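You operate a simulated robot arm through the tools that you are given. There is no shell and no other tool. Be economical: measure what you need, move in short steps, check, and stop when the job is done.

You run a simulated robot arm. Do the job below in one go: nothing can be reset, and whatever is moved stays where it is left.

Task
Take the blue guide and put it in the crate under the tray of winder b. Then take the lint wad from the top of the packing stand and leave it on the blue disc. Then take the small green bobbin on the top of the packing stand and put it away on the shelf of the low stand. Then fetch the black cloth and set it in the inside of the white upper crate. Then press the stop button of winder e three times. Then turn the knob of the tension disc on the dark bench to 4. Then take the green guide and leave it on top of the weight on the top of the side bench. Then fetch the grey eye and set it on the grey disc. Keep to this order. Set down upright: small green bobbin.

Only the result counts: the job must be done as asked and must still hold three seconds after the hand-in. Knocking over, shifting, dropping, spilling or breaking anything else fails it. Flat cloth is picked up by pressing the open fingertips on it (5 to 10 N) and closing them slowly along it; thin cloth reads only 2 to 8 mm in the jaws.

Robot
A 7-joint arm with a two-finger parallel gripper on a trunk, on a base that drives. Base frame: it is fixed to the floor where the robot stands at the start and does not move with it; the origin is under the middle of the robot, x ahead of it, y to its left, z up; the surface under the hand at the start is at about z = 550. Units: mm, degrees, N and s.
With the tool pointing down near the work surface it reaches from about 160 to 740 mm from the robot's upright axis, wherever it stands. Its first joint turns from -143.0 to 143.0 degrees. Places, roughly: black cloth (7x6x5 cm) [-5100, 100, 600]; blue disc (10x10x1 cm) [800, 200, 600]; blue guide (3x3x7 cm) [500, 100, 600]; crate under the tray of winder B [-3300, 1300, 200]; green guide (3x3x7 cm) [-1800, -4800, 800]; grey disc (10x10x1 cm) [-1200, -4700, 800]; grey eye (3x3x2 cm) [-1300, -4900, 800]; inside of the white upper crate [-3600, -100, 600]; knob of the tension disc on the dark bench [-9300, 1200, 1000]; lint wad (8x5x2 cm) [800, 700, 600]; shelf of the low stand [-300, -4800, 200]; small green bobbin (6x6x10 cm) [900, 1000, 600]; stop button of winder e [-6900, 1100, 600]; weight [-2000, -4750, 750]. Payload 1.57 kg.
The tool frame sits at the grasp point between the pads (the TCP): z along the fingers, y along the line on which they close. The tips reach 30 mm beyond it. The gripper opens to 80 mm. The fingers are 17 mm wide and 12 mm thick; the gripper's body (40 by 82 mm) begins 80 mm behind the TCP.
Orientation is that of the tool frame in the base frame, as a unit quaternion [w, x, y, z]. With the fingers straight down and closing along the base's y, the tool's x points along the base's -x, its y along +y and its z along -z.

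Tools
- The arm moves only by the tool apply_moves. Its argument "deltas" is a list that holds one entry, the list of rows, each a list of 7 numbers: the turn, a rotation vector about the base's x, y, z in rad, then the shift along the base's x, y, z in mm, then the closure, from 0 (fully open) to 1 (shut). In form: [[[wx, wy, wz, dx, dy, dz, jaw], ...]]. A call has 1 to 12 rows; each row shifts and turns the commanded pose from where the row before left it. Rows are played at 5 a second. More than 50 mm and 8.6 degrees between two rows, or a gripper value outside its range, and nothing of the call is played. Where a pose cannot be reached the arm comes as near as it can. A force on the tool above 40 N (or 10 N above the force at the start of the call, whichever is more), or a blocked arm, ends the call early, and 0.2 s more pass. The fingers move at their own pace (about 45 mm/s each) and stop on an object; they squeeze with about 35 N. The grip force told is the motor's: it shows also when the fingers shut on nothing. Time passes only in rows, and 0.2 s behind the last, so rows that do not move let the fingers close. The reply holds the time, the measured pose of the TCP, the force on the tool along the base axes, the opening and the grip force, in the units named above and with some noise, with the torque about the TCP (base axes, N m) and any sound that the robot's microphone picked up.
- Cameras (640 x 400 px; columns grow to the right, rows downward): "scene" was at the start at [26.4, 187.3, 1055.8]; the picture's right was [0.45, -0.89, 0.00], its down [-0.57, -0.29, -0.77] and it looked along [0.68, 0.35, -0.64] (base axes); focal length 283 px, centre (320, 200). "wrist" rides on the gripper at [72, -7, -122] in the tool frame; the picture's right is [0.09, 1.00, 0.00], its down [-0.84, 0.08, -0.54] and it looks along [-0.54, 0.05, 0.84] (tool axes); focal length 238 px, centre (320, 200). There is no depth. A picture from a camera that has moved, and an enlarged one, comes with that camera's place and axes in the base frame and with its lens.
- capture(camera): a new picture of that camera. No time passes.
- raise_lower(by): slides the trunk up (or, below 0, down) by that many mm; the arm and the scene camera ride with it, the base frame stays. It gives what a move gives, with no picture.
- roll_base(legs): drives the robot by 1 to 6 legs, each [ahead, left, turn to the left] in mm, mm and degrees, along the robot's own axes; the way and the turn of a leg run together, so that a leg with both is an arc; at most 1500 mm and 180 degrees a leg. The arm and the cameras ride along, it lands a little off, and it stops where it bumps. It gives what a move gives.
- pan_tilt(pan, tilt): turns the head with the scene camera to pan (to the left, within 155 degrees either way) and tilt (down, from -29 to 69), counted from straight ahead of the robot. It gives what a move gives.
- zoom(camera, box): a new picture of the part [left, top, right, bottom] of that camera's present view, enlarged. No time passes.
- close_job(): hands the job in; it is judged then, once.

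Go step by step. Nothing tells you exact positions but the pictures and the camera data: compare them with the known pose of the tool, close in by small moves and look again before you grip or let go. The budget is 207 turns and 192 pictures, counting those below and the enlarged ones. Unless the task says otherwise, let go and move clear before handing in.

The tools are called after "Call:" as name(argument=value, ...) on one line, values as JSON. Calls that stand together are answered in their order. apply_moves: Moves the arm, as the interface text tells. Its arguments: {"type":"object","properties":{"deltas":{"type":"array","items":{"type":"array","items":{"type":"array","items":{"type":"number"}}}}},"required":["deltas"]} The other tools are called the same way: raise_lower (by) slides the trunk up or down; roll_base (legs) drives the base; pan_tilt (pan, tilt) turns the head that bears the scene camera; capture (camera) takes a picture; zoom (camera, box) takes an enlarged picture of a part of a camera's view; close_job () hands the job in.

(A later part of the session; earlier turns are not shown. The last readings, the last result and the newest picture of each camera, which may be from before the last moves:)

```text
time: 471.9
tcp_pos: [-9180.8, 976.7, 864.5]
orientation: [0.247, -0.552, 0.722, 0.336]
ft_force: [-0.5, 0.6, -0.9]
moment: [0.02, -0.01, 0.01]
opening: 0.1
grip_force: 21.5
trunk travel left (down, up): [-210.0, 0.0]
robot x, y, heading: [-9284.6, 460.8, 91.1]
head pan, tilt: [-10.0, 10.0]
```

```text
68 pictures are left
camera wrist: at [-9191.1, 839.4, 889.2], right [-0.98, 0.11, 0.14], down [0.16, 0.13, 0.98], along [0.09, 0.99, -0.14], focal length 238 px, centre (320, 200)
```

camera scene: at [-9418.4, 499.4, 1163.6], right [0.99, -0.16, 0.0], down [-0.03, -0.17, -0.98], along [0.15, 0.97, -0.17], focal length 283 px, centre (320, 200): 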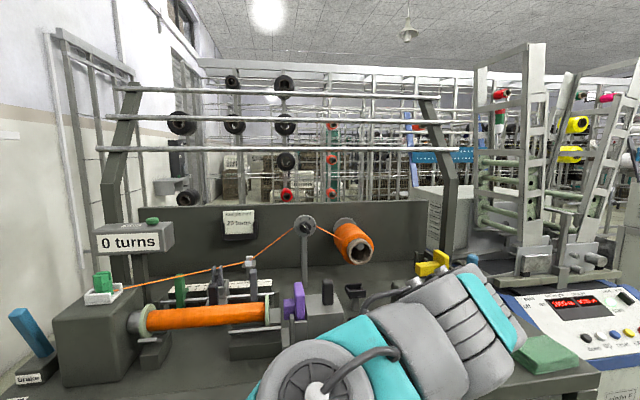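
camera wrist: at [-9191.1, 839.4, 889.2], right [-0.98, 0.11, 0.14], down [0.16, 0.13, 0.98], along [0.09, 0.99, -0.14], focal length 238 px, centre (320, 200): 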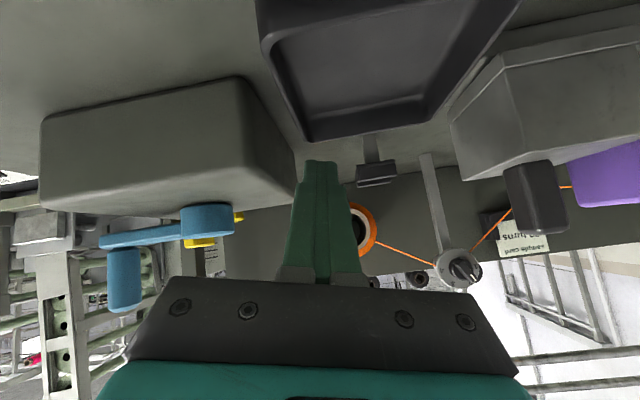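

Freed, and the tray appears not to have moved (within a few mm). The knob is at ≈[-9342, 1196, 972]. Zooming to read its dial.

Call:
zoom(camera="scene", box=[280, 205, 330, 245])

Call:
zoom(camera="wrist", box=[420, 235, 500, 300])

```text
10.00 times, centred on (305, 225) of scene
camera zoom: at [-9417.5, 500.3, 1163.5], right [0.99, -0.16, 0.0], down [-0.03, -0.17, -0.98], along [0.15, 0.97, -0.17], focal length 2829 px, centre (470, -50)
```

zoom: 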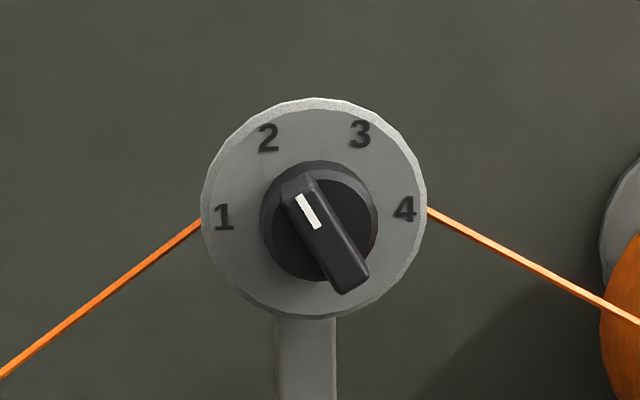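

```text
6.15 times, centred on (460, 268) of wrist
camera zoom: at [-9191.1, 839.4, 889.2], right [-0.98, 0.11, 0.14], down [0.16, 0.13, 0.98], along [0.09, 0.99, -0.14], focal length 1467 px, centre (-542, -215)
```

zoom: 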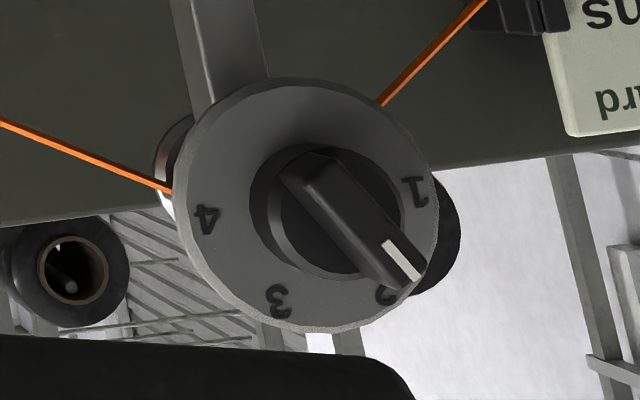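

Dial: 1 left, 2 upper-left, 3 upper-right, 4 right; the pointer is now at 2, so it needs 120° clockwise. I'll back the base away before re-posing the arm with the camera on top.

Call:
roll_base(legs=[[-350, 0, 0]])

Call:
apply_moves(deltas=[[[0, 0, 0, -20, 0, 20, 1], [0, 0, 0, -20, 0, 20, 1], [0, 0, 0, -20, 0, 20, 1], [0, 0, 0, -20, 0, 10, 1], [0, 0, 0, 0, 0, 0, 1]]])

Call:
capture(camera="scene")

```text
time: 474.1
tcp_pos: [-9176.3, 633.1, 863.5]
orientation: [0.246, -0.553, 0.721, 0.338]
ft_force: [0.1, 0.0, 0.3]
moment: [0.0, 0.01, 0.0]
opening: 0.2
grip_force: 20.8
trunk travel left (down, up): [-210.0, 0.0]
robot x, y, heading: [-9277.9, 115.9, 90.9]
head pan, tilt: [-10.0, 10.0]
```

```text
time: 475.4
tcp_pos: [-9248.0, 632.4, 931.7]
orientation: [0.246, -0.545, 0.728, 0.336]
ft_force: [-0.1, -0.8, -0.1]
moment: [0.02, 0.02, 0.03]
opening: 0.1
grip_force: 21.6
trunk travel left (down, up): [-210.0, 0.0]
robot x, y, heading: [-9281.4, 114.5, 90.9]
head pan, tilt: [-10.0, 10.0]
```

```text
65 pictures are left
camera scene: at [-9411.7, 154.7, 1163.4], right [0.99, -0.16, 0.0], down [-0.03, -0.17, -0.98], along [0.15, 0.97, -0.17], focal length 283 px, centre (320, 200)
```

scene: 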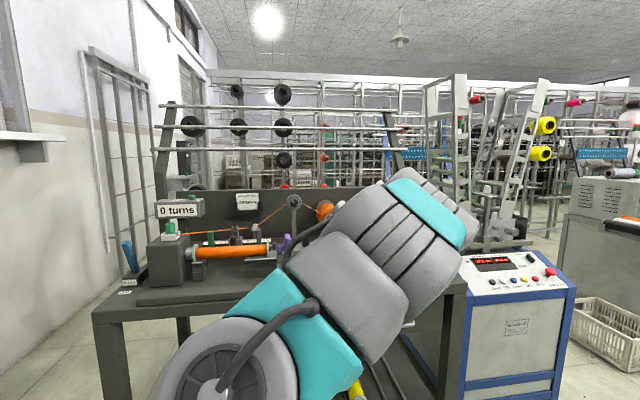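

Call:
apply_moves(deltas=[[[0.1, 0, 0, -10, 10, 10, 1], [0.1, 0, 0, -10, 10, 10, 1], [0.1, 0, 0, -10, 10, 10, 1], [0.1, 0, 0, -10, 10, 10, 1], [0.1, 0, 0, -10, 10, 10, 1], [0.1, 0, 0, -10, 10, 0, 1], [0.113, 0, 0, -10, 10, 0, 1], [0, 0, 0, 0, 0, 0, 1]]])

Call:
apply_moves(deltas=[[[0, -0.14, 0, 0, 0, 0, 1], [0, -0.14, 0, 0, 0, 0, 1], [0, -0.14, 0, 0, 0, 0, 1], [0, -0.14, 0, 0, 0, 0, 1], [0, -0.14, 0, 0, 0, 0, 1], [0, -0.14, 0, 0, 0, 0, 1], [0, -0.14, 0, 0, 0, 0, 1], [0, -0.14, 0, 0, 0, 0, 1], [0, -0.14, 0, 0, 0, 0, 1], [0, -0.14, 0, 0, 0, 0, 1], [0, -0.14, 0, 0, 0, 0, 1]]])

```text
time: 476.0
tcp_pos: [-9174.8, 644.7, 949.2]
orientation: [0.333, -0.452, 0.737, 0.377]
ft_force: [0.7, -0.9, -1.0]
moment: [0.01, -0.01, 0.05]
opening: 0.0
grip_force: 21.5
trunk travel left (down, up): [-210.0, 0.0]
robot x, y, heading: [-9280.9, 113.2, 91.2]
head pan, tilt: [-10.0, 10.0]
stopped in row 3: the arm was blocked; the commanded pose is now the measured one
```

```text
time: 476.8
tcp_pos: [-9064.1, 610.1, 943.6]
orientation: [0.486, -0.433, 0.722, 0.233]
ft_force: [0.2, 0.9, -0.3]
moment: [-0.01, 0.06, 0.04]
opening: 0.0
grip_force: 21.2
trunk travel left (down, up): [-210.0, 0.0]
robot x, y, heading: [-9277.1, 120.3, 91.4]
head pan, tilt: [-10.0, 10.0]
stopped in row 3: the arm was blocked; the commanded pose is now the measured one
```

The camera-down horizontal pose is self-blocked. I'll go back to the default tool-down pose, then roll 180° first as before and pitch up.

Call:
apply_moves(deltas=[[[-0.1204, 0.0424, 0.0484, -24, -13, -6, 1], [-0.1204, 0.0424, 0.0484, -24, -13, -6, 1], [-0.1204, 0.0424, 0.0484, -24, -13, -6, 1], [-0.1204, 0.0424, 0.0484, -24, -13, -6, 1], [-0.1204, 0.0424, 0.0484, -24, -13, -8, 1], [-0.1204, 0.0424, 0.0484, -24, -13, -8, 1], [-0.1204, 0.0424, 0.0484, -24, -13, -8, 1], [-0.1204, 0.0424, 0.0484, -24, -13, -8, 1], [-0.1204, 0.0424, 0.0484, -24, -13, -8, 1], [0, 0, 0, 0, 0, 0, 1]]])

```text
time: 479.0
tcp_pos: [-9283.8, 492.6, 885.0]
orientation: [-0.004, 0.71, -0.705, -0.003]
ft_force: [0.0, 0.7, 0.4]
moment: [-0.01, 0.01, -0.03]
opening: 0.0
grip_force: 21.7
trunk travel left (down, up): [-210.0, 0.0]
robot x, y, heading: [-9276.3, 116.6, 91.0]
head pan, tilt: [-10.0, 10.0]
```

Call:
apply_moves(deltas=[[[0, 0, 0.1428, 0, 0, 0, 0.7], [0, 0, 0.1428, 0, 0, 0, 0.7], [0, 0, 0.1428, 0, 0, 0, 0.7], [0, 0, 0.1428, 0, 0, 0, 0.7], [0, 0, 0.1428, 0, 0, 0, 0.7], [0, 0, 0.1428, 0, 0, 0, 0.7], [0, 0, 0.1428, 0, 0, 0, 0.7], [0, 0, 0.1428, 0, 0, 0, 0.7], [0, 0, 0.1428, 0, 0, 0, 0.7], [0, 0, 0.1428, 0, 0, 0, 0.7], [0, 0, 0.1428, 0, 0, 0, 0.7]]])

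Call:
apply_moves(deltas=[[[0, 0, 0.1428, 0, 0, 0, 0.7], [0, 0, 0.1428, 0, 0, 0, 0.7], [0, 0, 0.1428, 0, 0, 0, 0.7], [0, 0, 0.1428, 0, 0, 0, 0.7], [0, 0, 0.1428, 0, 0, 0, 0.7], [0, 0, 0.1428, 0, 0, 0, 0.7], [0, 0, 0.1428, 0, 0, 0, 0.7], [0, 0, 0.1428, 0, 0, 0, 0.7], [0, 0, 0.1428, 0, 0, 0, 0.7], [0, 0, 0.1428, 0, 0, 0, 0.7], [0, 0, 0.1428, 0, 0, 0, 0.7]]])

Call:
apply_moves(deltas=[[[0.1428, 0, 0, 0, 18, 9, 0.7], [0.1428, 0, 0, 0, 18, 9, 0.7], [0.1428, 0, 0, 0, 18, 9, 0.7], [0.1428, 0, 0, 0, 18, 9, 0.7], [0.1428, 0, 0, 0, 18, 9, 0.7], [0.1428, 0, 0, 0, 18, 9, 0.7], [0.1428, 0, 0, 0, 18, 9, 0.7], [0.1428, 0, 0, 0, 18, 9, 0.7], [0.1428, 0, 0, 0, 18, 9, 0.7], [0.1428, 0, 0, 0, 18, 9, 0.7], [0.1428, 0, 0, 0, 18, 9, 0.7], [0, 0, 0, 0, 0, 0, 0.7]]])

```text
time: 481.4
tcp_pos: [-9283.9, 492.9, 883.0]
orientation: [-0.001, 1.0, 0.005, -0.005]
ft_force: [-0.7, -0.1, -0.8]
moment: [0.01, 0.02, 0.01]
opening: 23.9
grip_force: 0.1
trunk travel left (down, up): [-210.0, 0.0]
robot x, y, heading: [-9276.0, 115.7, 90.7]
head pan, tilt: [-10.0, 10.0]
```

```text
time: 483.8
tcp_pos: [-9284.5, 492.1, 883.1]
orientation: [0.003, 0.704, 0.71, -0.004]
ft_force: [0.1, 0.8, 0.2]
moment: [0.03, -0.03, 0.01]
opening: 24.1
grip_force: 0.0
trunk travel left (down, up): [-210.0, 0.0]
robot x, y, heading: [-9280.3, 117.7, 91.2]
head pan, tilt: [-10.0, 10.0]
```

```text
time: 486.6
tcp_pos: [-9283.9, 734.2, 907.2]
orientation: [-0.483, 0.544, 0.526, 0.441]
ft_force: [-0.7, 0.8, 0.3]
moment: [0.01, 0.0, -0.03]
opening: 24.0
grip_force: 0.1
trunk travel left (down, up): [-210.0, 0.0]
robot x, y, heading: [-9276.9, 118.3, 90.9]
head pan, tilt: [-10.0, 10.0]
stopped in row 12: the arm was blocked; the commanded pose is now the measured one
```

Nearly horizontal now at [-9284, 734, 907]. Let me see whether it can level out and rise to z≈972 at a larger radius.

Call:
apply_moves(deltas=[[[0.03, 0, 0, 0, 5, 10, 0.7], [0.03, 0, 0, 0, 5, 10, 0.7], [0.03, 0, 0, 0, 5, 10, 0.7], [0.03, 0, 0, 0, 5, 10, 0.7], [0.03, 0, 0, 0, 5, 10, 0.7], [0, 0, 0, 0, 5, 10, 0.7], [0, 0, 0, 0, 0, 0, 0.7]]])

Call:
capture(camera="wrist")

```text
time: 488.2
tcp_pos: [-9284.3, 762.9, 972.5]
orientation: [0.523, -0.502, -0.491, -0.483]
ft_force: [0.5, -0.1, -0.1]
moment: [0.02, -0.01, -0.01]
opening: 24.1
grip_force: 0.1
trunk travel left (down, up): [-210.0, 0.0]
robot x, y, heading: [-9278.7, 117.7, 90.7]
head pan, tilt: [-10.0, 10.0]
```

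```text
64 pictures are left
camera wrist: at [-9284.1, 640.0, 1042.5], right [1.0, 0.03, 0.04], down [0.05, -0.53, -0.85], along [0.0, 0.85, -0.53], focal length 238 px, centre (320, 200)
```

wrist: 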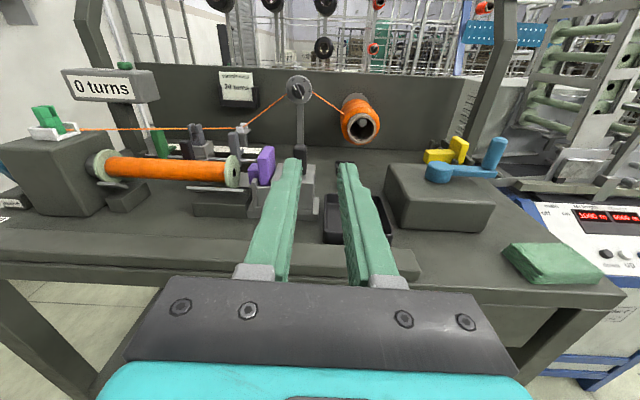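

Horizontal with the camera on top, right at knob height (knob ≈ [-9344, 1196, 971]). Testing the extra 30° counter-clockwise roll.

Call:
apply_moves(deltas=[[[0, -0.131, 0, -15, 0, 0, 0.7], [0, -0.131, 0, -15, 0, 0, 0.7], [0, -0.131, 0, -15, 0, 0, 0.7], [0, -0.131, 0, -15, 0, 0, 0.7], [0, 0, 0, 0, 0, 0, 0.7]]])

Call:
zoom(camera="scene", box=[220, 150, 370, 250])

```text
time: 489.4
tcp_pos: [-9334.2, 766.8, 962.5]
orientation: [-0.37, 0.368, 0.611, 0.595]
ft_force: [-0.4, 0.4, -0.7]
moment: [0.0, 0.01, 0.02]
opening: 24.1
grip_force: 0.1
trunk travel left (down, up): [-210.0, 0.0]
robot x, y, heading: [-9277.2, 117.6, 91.2]
head pan, tilt: [-10.0, 10.0]
```

```text
4.00 times, centred on (295, 200) of scene
camera zoom: at [-9411.8, 154.7, 1163.5], right [0.99, -0.16, 0.0], down [-0.03, -0.17, -0.98], along [0.15, 0.97, -0.17], focal length 1132 px, centre (420, 200)
```

zoom: 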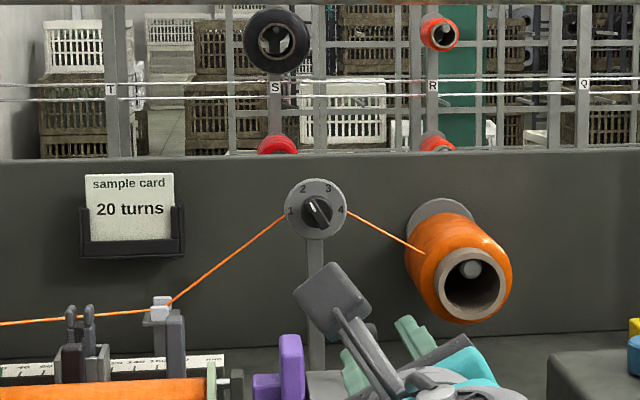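

The roll works (camera at ~117°, closing line at 27°). Align in x and z, then drive the base forward 330 mm.

Call:
apply_moves(deltas=[[[0, -0.04, 0, -6, 0, 4, 0.6], [0, 0, 0, -6, 0, 4, 0.6], [0, 0, 0, 0, 0, 0, 0.6]]])

Call:
roll_base(legs=[[330, 0, 0]])

Call:
capture(camera="wrist")

Call:
capture(camera="scene")

```text
time: 490.2
tcp_pos: [-9347.4, 770.7, 966.6]
orientation: [-0.36, 0.359, 0.62, 0.597]
ft_force: [0.6, 0.1, 0.5]
moment: [0.0, 0.05, 0.03]
opening: 31.9
grip_force: 0.0
trunk travel left (down, up): [-210.0, 0.0]
robot x, y, heading: [-9277.6, 116.4, 91.1]
head pan, tilt: [-10.0, 10.0]
```

```text
time: 492.4
tcp_pos: [-9351.8, 1100.8, 966.1]
orientation: [-0.359, 0.359, 0.621, 0.598]
ft_force: [0.4, 0.9, 0.7]
moment: [-0.01, 0.0, -0.03]
opening: 31.9
grip_force: 0.1
trunk travel left (down, up): [-210.0, 0.0]
robot x, y, heading: [-9283.9, 446.7, 91.0]
head pan, tilt: [-10.0, 10.0]
```

```text
62 pictures are left
camera wrist: at [-9389.9, 981.3, 1029.1], right [0.83, 0.03, 0.56], down [0.48, -0.55, -0.68], along [0.29, 0.83, -0.47], focal length 238 px, centre (320, 200)
```

wrist: 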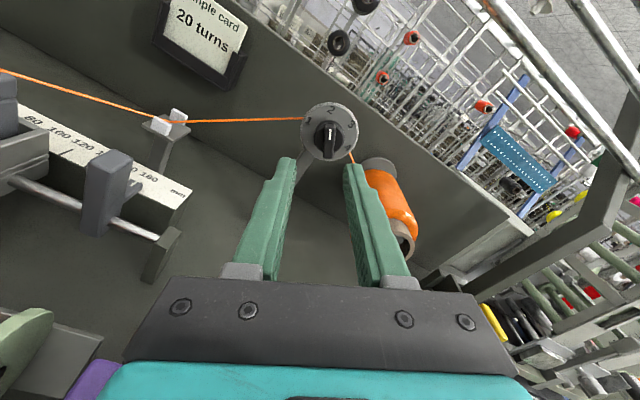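

```text
61 pictures are left
camera scene: at [-9417.3, 485.5, 1163.5], right [0.99, -0.16, 0.0], down [-0.03, -0.17, -0.98], along [0.16, 0.97, -0.17], focal length 283 px, centre (320, 200)
```

scene: 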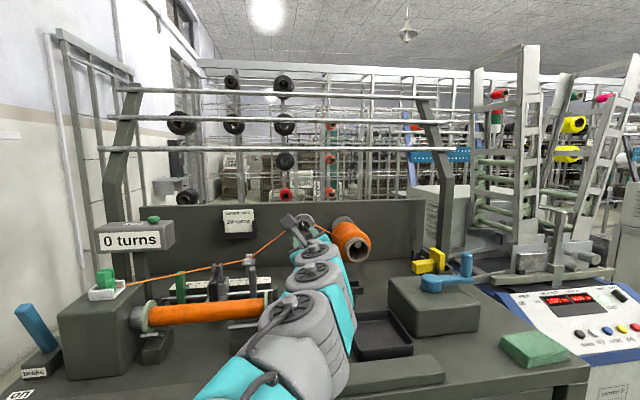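

The bar is aligned with the tool. Small alignment correction, then advance 55 mm.

Call:
apply_moves(deltas=[[[0.029, 0, -0.0165, 7, 0, 3, 0.6], [0, 0, 0, 0, 20, 0, 0.6], [0, 0, 0, 0, 20, 0, 0.6], [0, 0, 0, 0, 15, 0, 0.6], [0, 0, 0, 0, 0, 0, 0.6]]])

Call:
capture(camera="wrist")

```text
time: 493.6
tcp_pos: [-9346.7, 1156.8, 969.9]
orientation: [-0.359, 0.359, 0.609, 0.609]
ft_force: [0.5, 0.1, -0.8]
moment: [0.03, 0.03, -0.01]
opening: 31.9
grip_force: 0.1
trunk travel left (down, up): [-210.0, 0.0]
robot x, y, heading: [-9281.4, 448.2, 91.1]
head pan, tilt: [-10.0, 10.0]
```

```text
60 pictures are left
camera wrist: at [-9385.8, 1035.7, 1028.8], right [0.83, 0.0, 0.56], down [0.47, -0.54, -0.7], along [0.3, 0.84, -0.45], focal length 238 px, centre (320, 200)
```

wrist: 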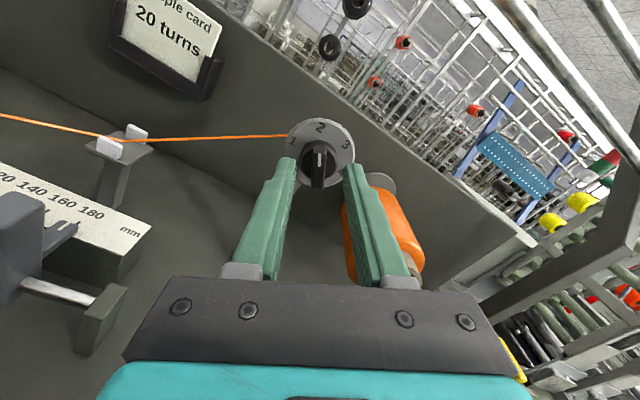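

Well centred. Advance further, watching force.

Call:
apply_moves(deltas=[[[0, 0, 0, 0, 12, 0, 0.6], [0, 0, 0, 0, 10, 0, 0.6], [0, 0, 0, 0, 0, 0, 0.6]]])

Call:
zoom(camera="wrist", box=[260, 100, 380, 200])

```text
time: 494.1
tcp_pos: [-9343.7, 1171.5, 969.7]
orientation: [-0.356, 0.36, 0.608, 0.611]
ft_force: [-1.7, -34.5, -5.7]
moment: [-0.57, 0.02, 0.47]
opening: 34.6
grip_force: 1.6
trunk travel left (down, up): [-210.0, 0.0]
robot x, y, heading: [-9278.5, 446.2, 91.0]
head pan, tilt: [-10.0, 10.0]
stopped in row 2: the force on the tool passed its limit at 72 N (the readings are from after the stop); the commanded pose is now the measured one
```

```text
4.00 times, centred on (320, 150) of wrist
camera zoom: at [-9384.6, 1050.7, 1029.7], right [0.82, -0.01, 0.57], down [0.47, -0.54, -0.69], along [0.31, 0.84, -0.45], focal length 953 px, centre (320, 400)
```

zoom: 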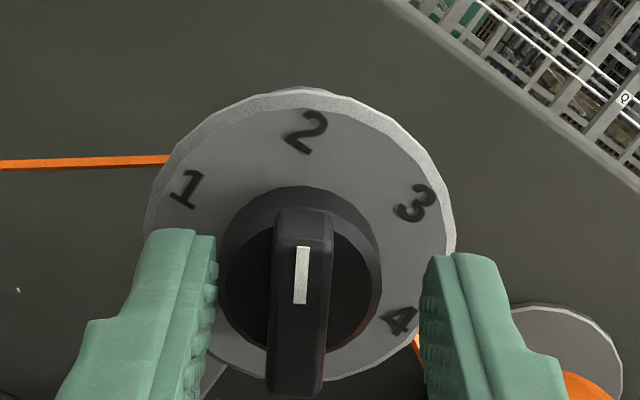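

The tips touched the disc face (y≈1201). Backing off 4 mm, centring slightly, and closing on the bar.

Call:
apply_moves(deltas=[[[0, 0, 0, 0, -5, 0, 0.6], [0, 0, 0, -3, 0, -1.5, 0.6], [0, 0, 0, 0, 0, 0, 0.75], [0, 0, 0, 0, 0, 0, 0.85], [0, 0, 0, 0, 0, 0, 1], [0, 0, 0, 0, 0, 0, 1], [0, 0, 0, 0, 0, 0, 1]]])

Call:
zoom(camera="wrist", box=[260, 100, 380, 200])

```text
time: 495.7
tcp_pos: [-9346.3, 1168.4, 967.5]
orientation: [-0.357, 0.361, 0.608, 0.61]
ft_force: [3.5, 8.3, 6.7]
moment: [-0.11, -0.02, -0.03]
opening: 10.0
grip_force: 28.3
trunk travel left (down, up): [-210.0, 0.0]
robot x, y, heading: [-9281.8, 446.6, 91.0]
head pan, tilt: [-10.0, 10.0]
```

```text
4.00 times, centred on (320, 150) of wrist
camera zoom: at [-9387.0, 1048.2, 1027.2], right [0.83, -0.01, 0.56], down [0.47, -0.55, -0.69], along [0.31, 0.84, -0.45], focal length 953 px, centre (320, 400)
```

zoom: 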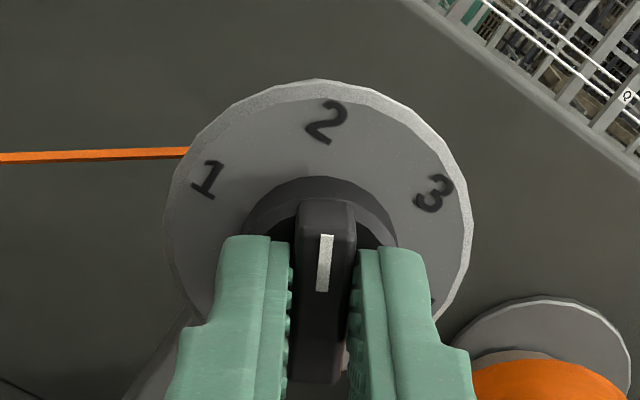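

Gripped the bar (10 mm). Turning clockwise (about +y): first half.

Call:
apply_moves(deltas=[[[0, 0.13, 0, 0, 0, 0, 1], [0, 0.13, 0, 0, 0, 0, 1], [0, 0.13, 0, 0, 0, 0, 1], [0, 0.13, 0, 0, 0, 0, 1], [0, 0.13, 0, 0, 0, 0, 1], [0, 0.13, 0, 0, 0, 0, 1], [0, 0.13, 0, 0, 0, 0, 1], [0, 0.13, 0, 0, 0, 0, 1], [0, 0, 0, 0, 0, 0, 1]]])

Call:
zoom(camera="wrist", box=[260, 100, 380, 200])

```text
time: 497.7
tcp_pos: [-9345.5, 1168.2, 967.6]
orientation: [-0.611, 0.616, 0.351, 0.352]
ft_force: [11.6, -4.3, -1.2]
moment: [0.78, 0.0, -0.61]
opening: 9.8
grip_force: 27.9
trunk travel left (down, up): [-210.0, 0.0]
robot x, y, heading: [-9281.2, 446.6, 91.1]
head pan, tilt: [-10.0, 10.0]
```

```text
4.00 times, centred on (320, 150) of wrist
camera zoom: at [-9313.6, 1047.6, 1033.0], right [0.9, -0.01, -0.43], down [-0.36, -0.55, -0.76], along [-0.23, 0.84, -0.5], focal length 953 px, centre (320, 400)
```

zoom: 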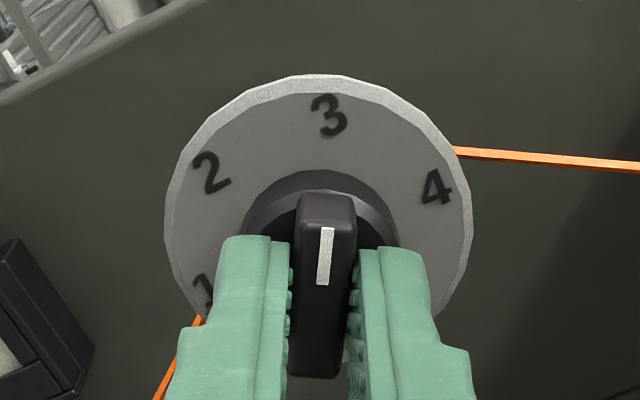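

Now at 3. Turning the second half to 4.

Call:
apply_moves(deltas=[[[0, 0.131, 0, 0, 0, 0, 1], [0, 0.131, 0, 0, 0, 0, 1], [0, 0.131, 0, 0, 0, 0, 1], [0, 0.131, 0, 0, 0, 0, 1], [0, 0.131, 0, 0, 0, 0, 1], [0, 0.131, 0, 0, 0, 0, 1], [0, 0.131, 0, 0, 0, 0, 1], [0, 0.131, 0, 0, 0, 0, 1], [0, 0, 0, 0, 0, 0, 1], [0, 0, 0, 0, 0, 0, 1]]])

Call:
zoom(camera="wrist", box=[260, 100, 380, 200])

```text
time: 499.3
tcp_pos: [-9345.8, 1168.7, 965.9]
orientation: [-0.701, 0.709, 0.049, 0.05]
ft_force: [-0.6, -4.0, -8.8]
moment: [0.12, 0.01, -0.58]
opening: 10.1
grip_force: 27.9
trunk travel left (down, up): [-210.0, 0.0]
robot x, y, heading: [-9284.7, 446.2, 91.0]
head pan, tilt: [-10.0, 10.0]
stopped in row 8: the force on the tool passed its limit at 40 N (the readings are from after the stop); the commanded pose is now the measured one
```

```text
4.00 times, centred on (320, 150) of wrist
camera zoom: at [-9273.9, 1048.6, 984.0], right [0.23, -0.01, -0.97], down [-0.82, -0.54, -0.19], along [-0.53, 0.84, -0.13], focal length 953 px, centre (320, 400)
```

zoom: 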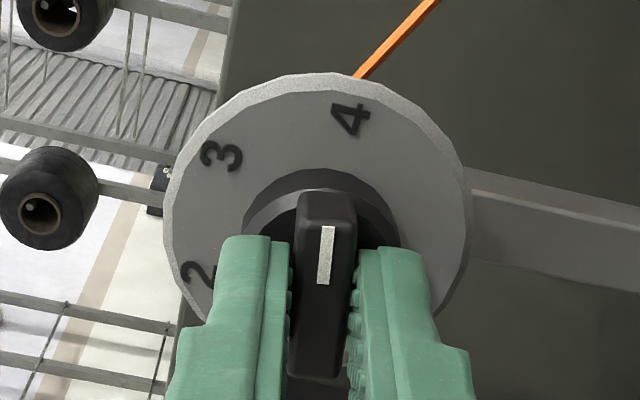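

About 8° short; the grip is slightly off the knob's axis. Relieve by 1 mm and finish the turn.

Call:
apply_moves(deltas=[[[0, 0, 0, 0, 0, -1, 1], [0, 0.045, 0, 0, 0, 0, 1], [0, 0.045, 0, 0, 0, 0, 1], [0, 0.045, 0, 0, 0, 0, 1], [0, 0, 0, 0, 0, 0, 1]]])

Call:
zoom(camera="wrist", box=[260, 100, 380, 200])

```text
time: 500.5
tcp_pos: [-9345.0, 1168.9, 967.1]
orientation: [-0.705, 0.709, 0.001, 0.001]
ft_force: [8.6, 17.0, 11.0]
moment: [0.49, -0.01, -0.64]
opening: 10.0
grip_force: 28.2
trunk travel left (down, up): [-210.0, 0.0]
robot x, y, heading: [-9282.2, 447.9, 90.9]
head pan, tilt: [-10.0, 10.0]
```

```text
4.00 times, centred on (320, 150) of wrist
camera zoom: at [-9271.9, 1048.6, 973.8], right [0.09, -0.01, -1.0], down [-0.84, -0.54, -0.08], along [-0.54, 0.84, -0.06], focal length 953 px, centre (320, 400)
```

zoom: 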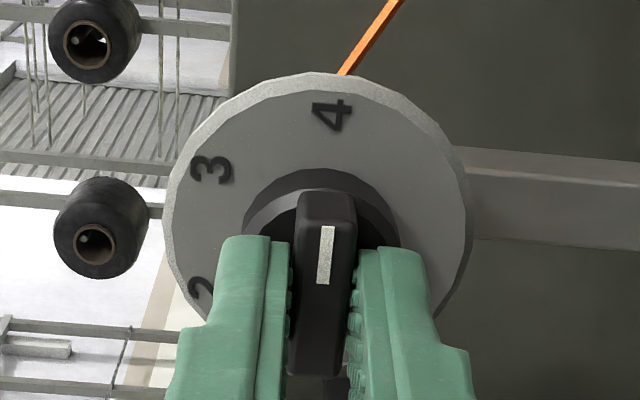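

The pointer is at 4. Opening and backing straight out, then verifying.

Call:
apply_moves(deltas=[[[0, 0, 0, 0, 0, 0, 0.8], [0, 0, 0, 0, 0, 0, 0.65], [0, 0, 0, 0, 0, 0, 0.6], [0, 0, 0, 0, -15, 0, 0.6], [0, 0, 0, 0, -30, 0, 0.6], [0, 0, 0, 0, -30, 0, 0.6], [0, 0, 0, 0, 0, 0, 0.6]]])

Call:
zoom(camera="wrist", box=[260, 80, 380, 180])

```text
time: 502.1
tcp_pos: [-9346.7, 1091.1, 964.4]
orientation: [-0.704, 0.71, 0.002, 0.002]
ft_force: [-1.1, 0.5, 0.3]
moment: [-0.03, -0.02, -0.03]
opening: 32.1
grip_force: 0.1
trunk travel left (down, up): [-210.0, 0.0]
robot x, y, heading: [-9286.2, 446.2, 90.7]
head pan, tilt: [-10.0, 10.0]
```

```text
4.00 times, centred on (320, 130) of wrist
camera zoom: at [-9272.5, 972.0, 972.7], right [0.1, -0.01, -1.0], down [-0.84, -0.54, -0.08], along [-0.54, 0.84, -0.06], focal length 953 px, centre (320, 480)
```

zoom: 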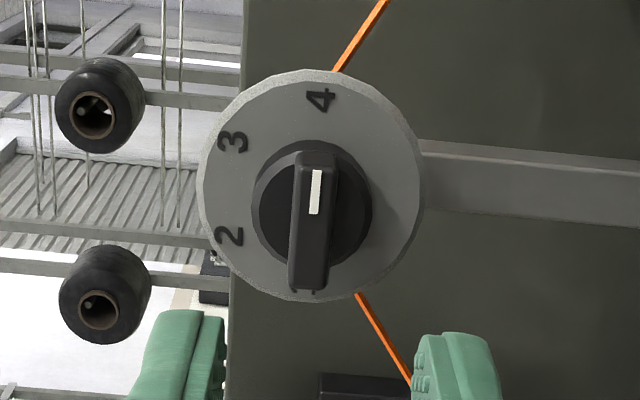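

The knob reads 4. Now retreat and restore the default tool-down pose.

Call:
roll_base(legs=[[-380, 0, 0]])

Call:
apply_moves(deltas=[[[-0.1428, 0, 0, 2, -20, -9, 1], [-0.1428, 0, 0, 2, -20, -9, 1], [-0.1428, 0, 0, 2, -20, -9, 1], [-0.1428, 0, 0, 2, -20, -9, 1], [-0.1428, 0, 0, 2, -20, -9, 1], [-0.1428, 0, 0, 2, -20, -9, 1], [-0.1428, 0, 0, 2, -20, -9, 1], [-0.1428, 0, 0, 2, -20, -9, 1], [-0.1428, 0, 0, 2, -20, -9, 1], [-0.1428, 0, 0, 2, -20, -9, 1], [-0.1428, 0, 0, 2, -20, -9, 1], [0, 0, 0, 5, -20, 0, 1]]])

Call:
apply_moves(deltas=[[[0, 0, -0.1428, 0, 0, 0, 1], [0, 0, -0.1428, 0, 0, 0, 1], [0, 0, -0.1428, 0, 0, 0, 1], [0, 0, -0.1428, 0, 0, 0, 1], [0, 0, -0.1428, 0, 0, 0, 1], [0, 0, -0.1428, 0, 0, 0, 1], [0, 0, -0.1428, 0, 0, 0, 1], [0, 0, -0.1428, 0, 0, 0, 1], [0, 0, -0.1428, 0, 0, 0, 1], [0, 0, -0.1428, 0, 0, 0, 1], [0, 0, -0.1428, 0, 0, 0, 1], [0, 0, 0, 0, 0, 0, 1]]])

```text
time: 504.6
tcp_pos: [-9339.5, 711.5, 964.8]
orientation: [-0.704, 0.71, 0.0, 0.002]
ft_force: [-0.2, 0.4, 0.3]
moment: [0.0, 0.0, 0.01]
opening: 31.8
grip_force: 0.0
trunk travel left (down, up): [-210.0, 0.0]
robot x, y, heading: [-9276.7, 67.9, 91.0]
head pan, tilt: [-10.0, 10.0]
```

```text
time: 505.2
tcp_pos: [-9329.8, 694.3, 913.0]
orientation: [-0.58, 0.778, 0.104, 0.216]
ft_force: [0.5, -0.6, -0.5]
moment: [0.02, 0.04, -0.01]
opening: 0.0
grip_force: 11.2
trunk travel left (down, up): [-210.0, 0.0]
robot x, y, heading: [-9275.5, 62.5, 90.7]
head pan, tilt: [-10.0, 10.0]
stopped in row 3: the arm was blocked; the commanded pose is now the measured one
```

```text
time: 507.8
tcp_pos: [-9333.7, 692.1, 922.0]
orientation: [-0.372, 0.698, -0.351, 0.502]
ft_force: [0.5, 0.8, 0.5]
moment: [-0.02, -0.01, 0.03]
opening: 0.0
grip_force: 20.9
out of reach, approached as far as the arm can: row 9, 10, 11
trunk travel left (down, up): [-210.0, 0.0]
robot x, y, heading: [-9281.1, 63.2, 90.7]
head pan, tilt: [-10.0, 10.0]
```

The retraction got blocked and left a skewed orientation. I'll compute the rotation straight back to the default pose and apply it with a gentler retraction.

Call:
apply_moves(deltas=[[[0.0183, 0.1232, -0.0489, 5, -10, -6, 1], [0.0183, 0.1232, -0.0489, 5, -10, -6, 1], [0.0183, 0.1232, -0.0489, 5, -10, -6, 1], [0.0183, 0.1232, -0.0489, 5, -10, -6, 1], [0.0183, 0.1232, -0.0489, 5, -10, -6, 1], [0.0183, 0.1232, -0.0489, 5, -10, -6, 1], [0.0183, 0.1232, -0.0489, 5, -10, -6, 1], [0.0183, 0.1232, -0.0489, 5, -10, -6, 1], [0.0183, 0.1232, -0.0489, 5, -10, -6, 1], [0.0183, 0.1232, -0.0489, 5, -10, -6, 1], [0.0183, 0.1232, -0.0489, 5, -10, -6, 1], [0, 0, 0, 0, 0, 0, 1]]])

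```text
time: 510.4
tcp_pos: [-9285.3, 584.1, 787.9]
orientation: [0.0, 0.707, -0.707, -0.003]
ft_force: [1.1, -1.3, -0.4]
moment: [0.03, -0.05, -0.02]
opening: 0.2
grip_force: 20.9
out of reach, approached as far as the arm can: row 1, 2
trunk travel left (down, up): [-210.0, 0.0]
robot x, y, heading: [-9277.0, 64.6, 91.0]
head pan, tilt: [-10.0, 10.0]
```

Default orientation restored. Tuck and drive back the way I came.

Call:
apply_moves(deltas=[[[0, 0, 0, 0, -38, 15, 1], [0, 0, 0, 0, -38, 15, 1], [0, 0, 0, 0, -38, 15, 1], [0, 0, 0, 0, -38, 10, 1], [0, 0, 0, 0, 0, 0, 1]]])

Call:
roll_base(legs=[[0, 0, 89], [-500, -300, 0], [-440, -385, 0]])

```text
time: 511.6
tcp_pos: [-9284.1, 429.4, 845.5]
orientation: [-0.001, 0.707, -0.707, -0.002]
ft_force: [0.0, 0.2, 0.0]
moment: [-0.01, 0.02, -0.01]
opening: 0.0
grip_force: 21.6
trunk travel left (down, up): [-210.0, 0.0]
robot x, y, heading: [-9273.7, 66.2, 90.9]
head pan, tilt: [-10.0, 10.0]
```

```text
time: 521.5
tcp_pos: [-8702.2, 742.3, 843.1]
orientation: [0.001, 1.0, -0.011, -0.001]
ft_force: [0.3, 0.2, -1.1]
moment: [0.02, 0.02, -0.04]
opening: 0.0
grip_force: 20.9
trunk travel left (down, up): [-210.0, 0.0]
robot x, y, heading: [-8333.8, 743.5, 179.2]
head pan, tilt: [-10.0, 10.0]
```

Call:
roll_base(legs=[[0, 0, 0.8], [-1000, -5, 0]])

Call:
roll_base(legs=[[-1190, 95, 0]])

```text
time: 527.0
tcp_pos: [-7712.3, 745.3, 844.0]
orientation: [0.001, 1.0, -0.006, -0.001]
ft_force: [0.2, -0.5, 0.5]
moment: [-0.03, 0.01, -0.04]
opening: 0.2
grip_force: 21.6
trunk travel left (down, up): [-210.0, 0.0]
robot x, y, heading: [-7350.5, 745.8, 180.0]
head pan, tilt: [-10.0, 10.0]
```

```text
time: 533.1
tcp_pos: [-6512.4, 644.6, 844.0]
orientation: [0.001, 1.0, -0.015, -0.002]
ft_force: [0.4, 0.9, -0.4]
moment: [-0.01, 0.0, -0.01]
opening: 0.1
grip_force: 21.1
trunk travel left (down, up): [-210.0, 0.0]
robot x, y, heading: [-6148.8, 640.3, 178.5]
head pan, tilt: [-10.0, 10.0]
```

Call:
roll_base(legs=[[0, 0, 1.5], [-1250, 0, 0]])

Call:
roll_base(legs=[[-340, 190, 0], [-50, 320, 0], [0, 0, -90]])

```text
time: 539.8
tcp_pos: [-5250.2, 650.7, 844.2]
orientation: [0.001, 1.0, 0.006, -0.001]
ft_force: [0.4, -0.2, 0.5]
moment: [-0.01, 0.02, 0.02]
opening: 0.2
grip_force: 21.2
trunk travel left (down, up): [-210.0, 0.0]
robot x, y, heading: [-4885.6, 662.4, -178.5]
head pan, tilt: [-10.0, 10.0]
```

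```text
time: 547.9
tcp_pos: [-4490.4, 518.2, 843.6]
orientation: [0.001, 0.708, -0.706, -0.002]
ft_force: [0.3, 0.8, 0.2]
moment: [-0.02, -0.03, -0.03]
opening: 0.0
grip_force: 20.9
trunk travel left (down, up): [-210.0, 0.0]
robot x, y, heading: [-4483.9, 155.3, 90.9]
head pan, tilt: [-10.0, 10.0]
```

Call:
roll_base(legs=[[0, 0, -0.9], [-900, -30, 0], [0, 0, -90], [600, -60, 0], [700, 0, 0]])

```text
time: 563.4
tcp_pos: [-2780.3, -847.8, 842.4]
orientation: [0.001, 0.017, 1.0, 0.0]
ft_force: [-0.7, -0.1, 0.0]
moment: [-0.03, -0.01, -0.01]
opening: 0.0
grip_force: 21.3
trunk travel left (down, up): [-210.0, 0.0]
robot x, y, heading: [-3143.2, -841.0, -1.1]
head pan, tilt: [-10.0, 10.0]
```

Call:
roll_base(legs=[[0, 0, 1.1], [143, -389, 0], [1100, -50, 0], [0, -1020, 0], [0, 0, -90]])

Call:
pan_tilt(pan=0, tilt=15)

Call:
capture(camera="scene")

```text
time: 580.2
tcp_pos: [-1918.1, -2682.6, 844.9]
orientation: [0.001, 0.713, 0.702, 0.0]
ft_force: [-0.5, 0.3, 0.1]
moment: [0.01, 0.02, -0.03]
opening: 0.0
grip_force: 21.4
trunk travel left (down, up): [-210.0, 0.0]
robot x, y, heading: [-1918.1, -2318.8, -90.1]
head pan, tilt: [-10.0, 10.0]
```

```text
time: 580.9
tcp_pos: [-1917.5, -2682.6, 843.4]
orientation: [0.002, 0.713, 0.701, 0.0]
ft_force: [0.1, 0.5, -0.1]
moment: [-0.02, 0.01, -0.01]
opening: 0.0
grip_force: 21.5
trunk travel left (down, up): [-210.0, 0.0]
robot x, y, heading: [-1916.7, -2319.8, -90.1]
head pan, tilt: [0.0, 15.0]
```

```text
53 pictures are left
camera scene: at [-1768.8, -2363.8, 1155.3], right [-1.0, 0.0, 0.0], down [0.0, 0.26, -0.97], along [0.0, -0.97, -0.26], focal length 283 px, centre (320, 200)
```

scene: 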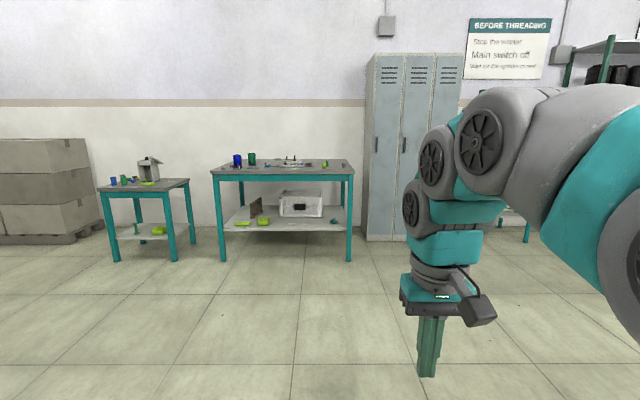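

Call:
roll_base(legs=[[900, 60, 0], [880, 57, 0]])

Call:
pan_tilt(pan=0, tilt=30)

Call:
capture(camera="scene")

Call:
capture(camera="wrist")

```text
time: 590.0
tcp_pos: [-1780.3, -4478.3, 843.0]
orientation: [0.002, 0.708, 0.706, 0.0]
ft_force: [0.2, 1.0, 0.6]
moment: [-0.02, 0.0, -0.01]
opening: 0.1
grip_force: 21.1
trunk travel left (down, up): [-210.0, 0.0]
robot x, y, heading: [-1784.8, -4111.2, -89.4]
head pan, tilt: [0.0, 15.0]
```

```text
time: 590.8
tcp_pos: [-1780.4, -4477.2, 844.6]
orientation: [0.0, 0.708, 0.706, 0.0]
ft_force: [-0.1, -0.5, 0.5]
moment: [0.0, -0.01, -0.02]
opening: 0.0
grip_force: 21.4
trunk travel left (down, up): [-210.0, 0.0]
robot x, y, heading: [-1781.9, -4116.7, -89.4]
head pan, tilt: [0.0, 30.0]
```

```text
52 pictures are left
camera scene: at [-1634.4, -4154.5, 1131.2], right [-1.0, -0.01, 0.0], down [0.0, 0.5, -0.87], along [0.01, -0.87, -0.5], focal length 283 px, centre (320, 200)
```

scene: 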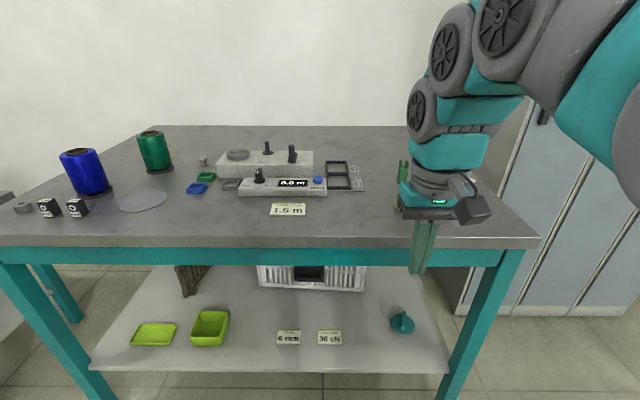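

```text
51 pictures are left
camera wrist: at [-1785.7, -4404.6, 965.5], right [1.0, 0.09, 0.0], down [0.07, -0.84, 0.54], along [0.05, -0.54, -0.84], focal length 238 px, centre (320, 200)
```

wrist: 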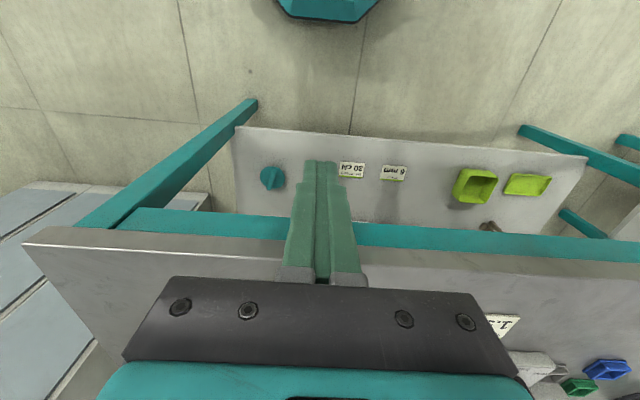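

Call:
apply_moves(deltas=[[[0, 0, 0, -10, -35, 5, 0], [0, 0, 0, -10, -35, 5, 0], [0, 0, 0, -10, -35, 5, 0], [0, 0, 0, -10, -30, 5, 0], [0, 0, 0, 0, 0, 0, 0]]])

Call:
capture(camera="wrist")

```text
time: 592.0
tcp_pos: [-1820.7, -4614.3, 861.6]
orientation: [0.001, 0.708, 0.706, -0.001]
ft_force: [-0.6, 0.3, 0.5]
moment: [-0.01, 0.0, -0.01]
opening: 79.9
grip_force: 0.1
trunk travel left (down, up): [-210.0, 0.0]
robot x, y, heading: [-1785.7, -4113.8, -89.6]
head pan, tilt: [0.0, 30.0]
```

```text
50 pictures are left
camera wrist: at [-1826.3, -4540.8, 983.0], right [1.0, 0.09, 0.0], down [0.07, -0.84, 0.54], along [0.05, -0.54, -0.84], focal length 238 px, centre (320, 200)
```

wrist: 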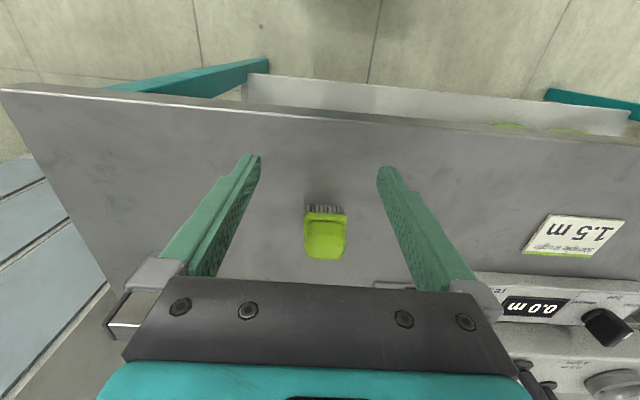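

Call:
zoom(camera="wrist", box=[270, 180, 390, 280])

```text
4.00 times, centred on (330, 230) of wrist
camera zoom: at [-1826.3, -4540.8, 983.0], right [1.0, 0.09, 0.0], down [0.07, -0.84, 0.54], along [0.05, -0.54, -0.84], focal length 953 px, centre (280, 80)
```

zoom: 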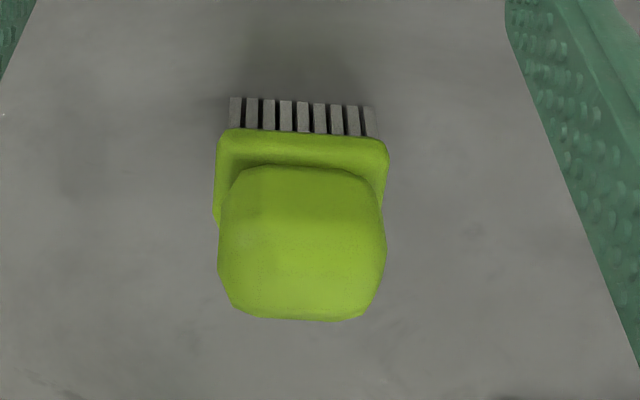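

Call:
pan_tilt(pan=-25, tilt=30)

Call:
capture(camera="scene")

```text
time: 592.9
tcp_pos: [-1820.8, -4613.6, 861.6]
orientation: [0.001, 0.708, 0.706, 0.001]
ft_force: [0.7, 0.5, -0.3]
moment: [0.02, 0.01, -0.01]
opening: 79.9
grip_force: 0.1
trunk travel left (down, up): [-210.0, 0.0]
robot x, y, heading: [-1783.5, -4115.0, -89.6]
head pan, tilt: [-25.0, 30.0]
```

```text
48 pictures are left
camera scene: at [-1672.7, -4146.5, 1131.1], right [-0.91, 0.41, 0.0], down [0.21, 0.46, -0.87], along [-0.36, -0.79, -0.5], focal length 283 px, centre (320, 200)
```

scene: 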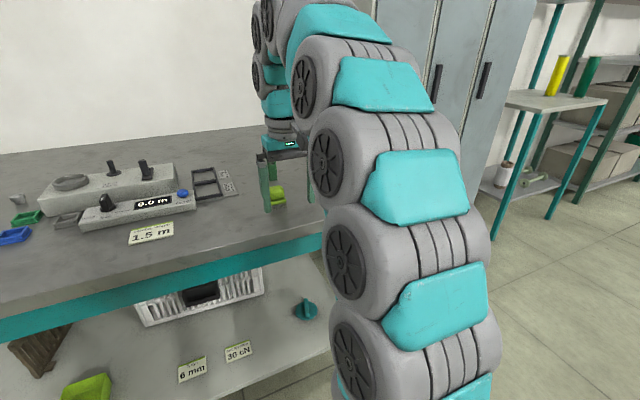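

Call:
zoom(camera="scene", box=[240, 150, 330, 220])

```text
5.71 times, centred on (285, 185) of scene
camera zoom: at [-1672.7, -4146.5, 1131.1], right [-0.91, 0.41, 0.0], down [0.21, 0.46, -0.87], along [-0.36, -0.79, -0.5], focal length 1616 px, centre (520, 286)
```

zoom: 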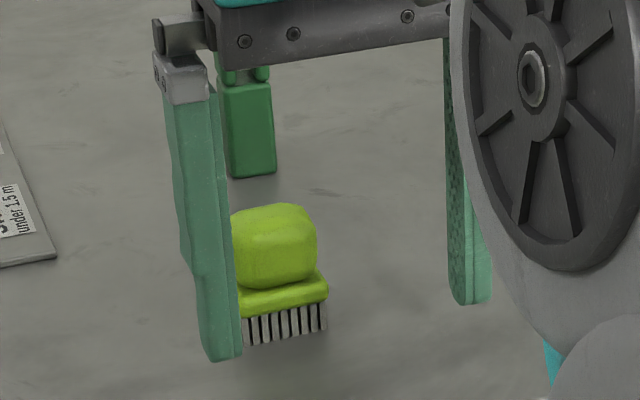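

The lime object is a brush; the real green guide is the forked green block behind it, at about [-1842, -4814], on a bench top at z≈803. I'll raise the arm, move the base closer and come down from above.

Call:
apply_moves(deltas=[[[0, 0, 0, 0, 30, 20, 0], [0, 0, 0, 0, 35, 20, 0], [0, 0, 0, 0, 35, 20, 0], [0, 0, 0, 0, 35, 10, 0], [0, 0, 0, 0, 0, 0, 0]]])

Call:
roll_base(legs=[[250, -40, 0]])

Call:
capture(camera="wrist")

```text
time: 594.1
tcp_pos: [-1836.1, -4483.4, 895.3]
orientation: [0.002, 0.709, 0.705, 0.0]
ft_force: [0.7, 0.7, 0.9]
moment: [0.02, 0.01, 0.02]
opening: 79.9
grip_force: 0.1
out of reach, approached as far as the arm can: row 1, 2, 3
trunk travel left (down, up): [-210.0, 0.0]
robot x, y, heading: [-1787.0, -4116.4, -89.9]
head pan, tilt: [-25.0, 30.0]
```

```text
time: 595.9
tcp_pos: [-1876.1, -4728.3, 895.8]
orientation: [0.001, 0.709, 0.705, 0.001]
ft_force: [0.2, 0.2, -0.9]
moment: [-0.01, -0.03, 0.0]
opening: 79.9
grip_force: 0.1
trunk travel left (down, up): [-210.0, 0.0]
robot x, y, heading: [-1824.2, -4360.1, -89.7]
head pan, tilt: [-25.0, 30.0]
```

```text
46 pictures are left
camera wrist: at [-1880.5, -4654.6, 1016.7], right [1.0, 0.09, 0.0], down [0.07, -0.84, 0.54], along [0.05, -0.54, -0.84], focal length 238 px, centre (320, 200)
```

wrist: 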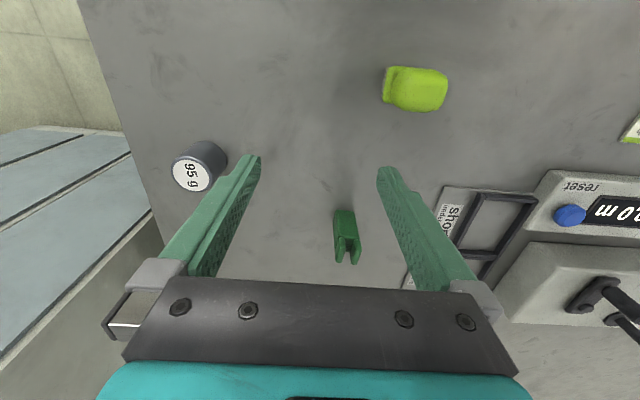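

Clear view: guide at ≈[-1841, -4815], weight ("95 g") top at ≈[-1975, -4751, 845]. Align in x, move in and check.

Call:
apply_moves(deltas=[[[0, 0, 0, 35, 0, 5, 0], [0, 0, 0, 0, -44, 0, 0], [0, 0, 0, 0, -43, 0, 0], [0, 0, 0, 0, 0, 0, 0]]])

Call:
capture(camera="wrist")

```text
time: 596.9
tcp_pos: [-1842.5, -4794.2, 884.0]
orientation: [0.0, 0.709, 0.706, 0.0]
ft_force: [0.1, 0.1, 0.5]
moment: [-0.01, 0.0, 0.03]
opening: 80.0
grip_force: 0.0
out of reach, approached as far as the arm can: row 1, 2, 3
trunk travel left (down, up): [-210.0, 0.0]
robot x, y, heading: [-1819.9, -4356.2, -89.6]
head pan, tilt: [-25.0, 30.0]
```

```text
45 pictures are left
camera wrist: at [-1847.8, -4720.2, 1007.3], right [1.0, 0.09, 0.0], down [0.07, -0.84, 0.54], along [0.05, -0.54, -0.84], focal length 238 px, centre (320, 200)
```

wrist: 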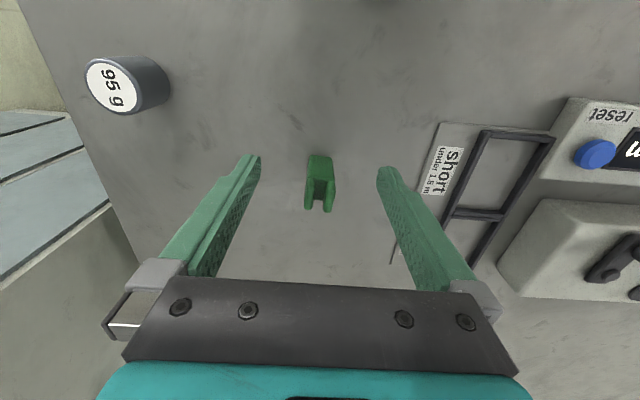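

Call:
apply_moves(deltas=[[[0, 0, 0, 2, -21, -8, 0], [0, 0, 0, 0, 0, -17, 0], [0, 0, 0, 0, 0, -16, 0], [0, 0, 0, 0, 0, 0, 0]]])

Call:
capture(camera="wrist")

```text
time: 597.9
tcp_pos: [-1838.4, -4813.2, 844.8]
orientation: [0.001, 0.709, 0.705, 0.0]
ft_force: [0.8, -0.1, -0.3]
moment: [-0.01, -0.04, 0.0]
opening: 80.0
grip_force: 0.0
trunk travel left (down, up): [-210.0, 0.0]
robot x, y, heading: [-1826.2, -4357.5, -89.5]
head pan, tilt: [-25.0, 30.0]
```

```text
44 pictures are left
camera wrist: at [-1844.7, -4739.9, 966.1], right [1.0, 0.09, 0.0], down [0.07, -0.84, 0.54], along [0.05, -0.54, -0.84], focal length 238 px, centre (320, 200)
```

wrist: 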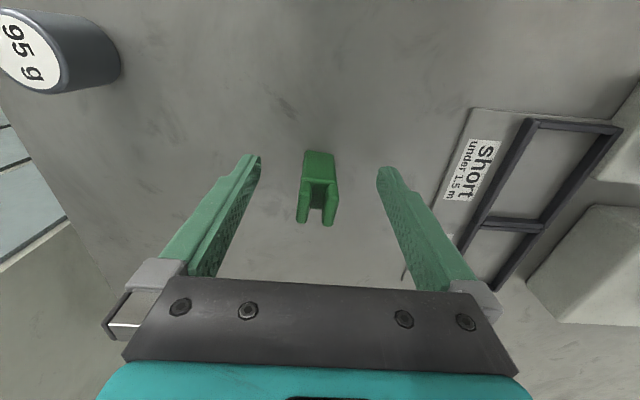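

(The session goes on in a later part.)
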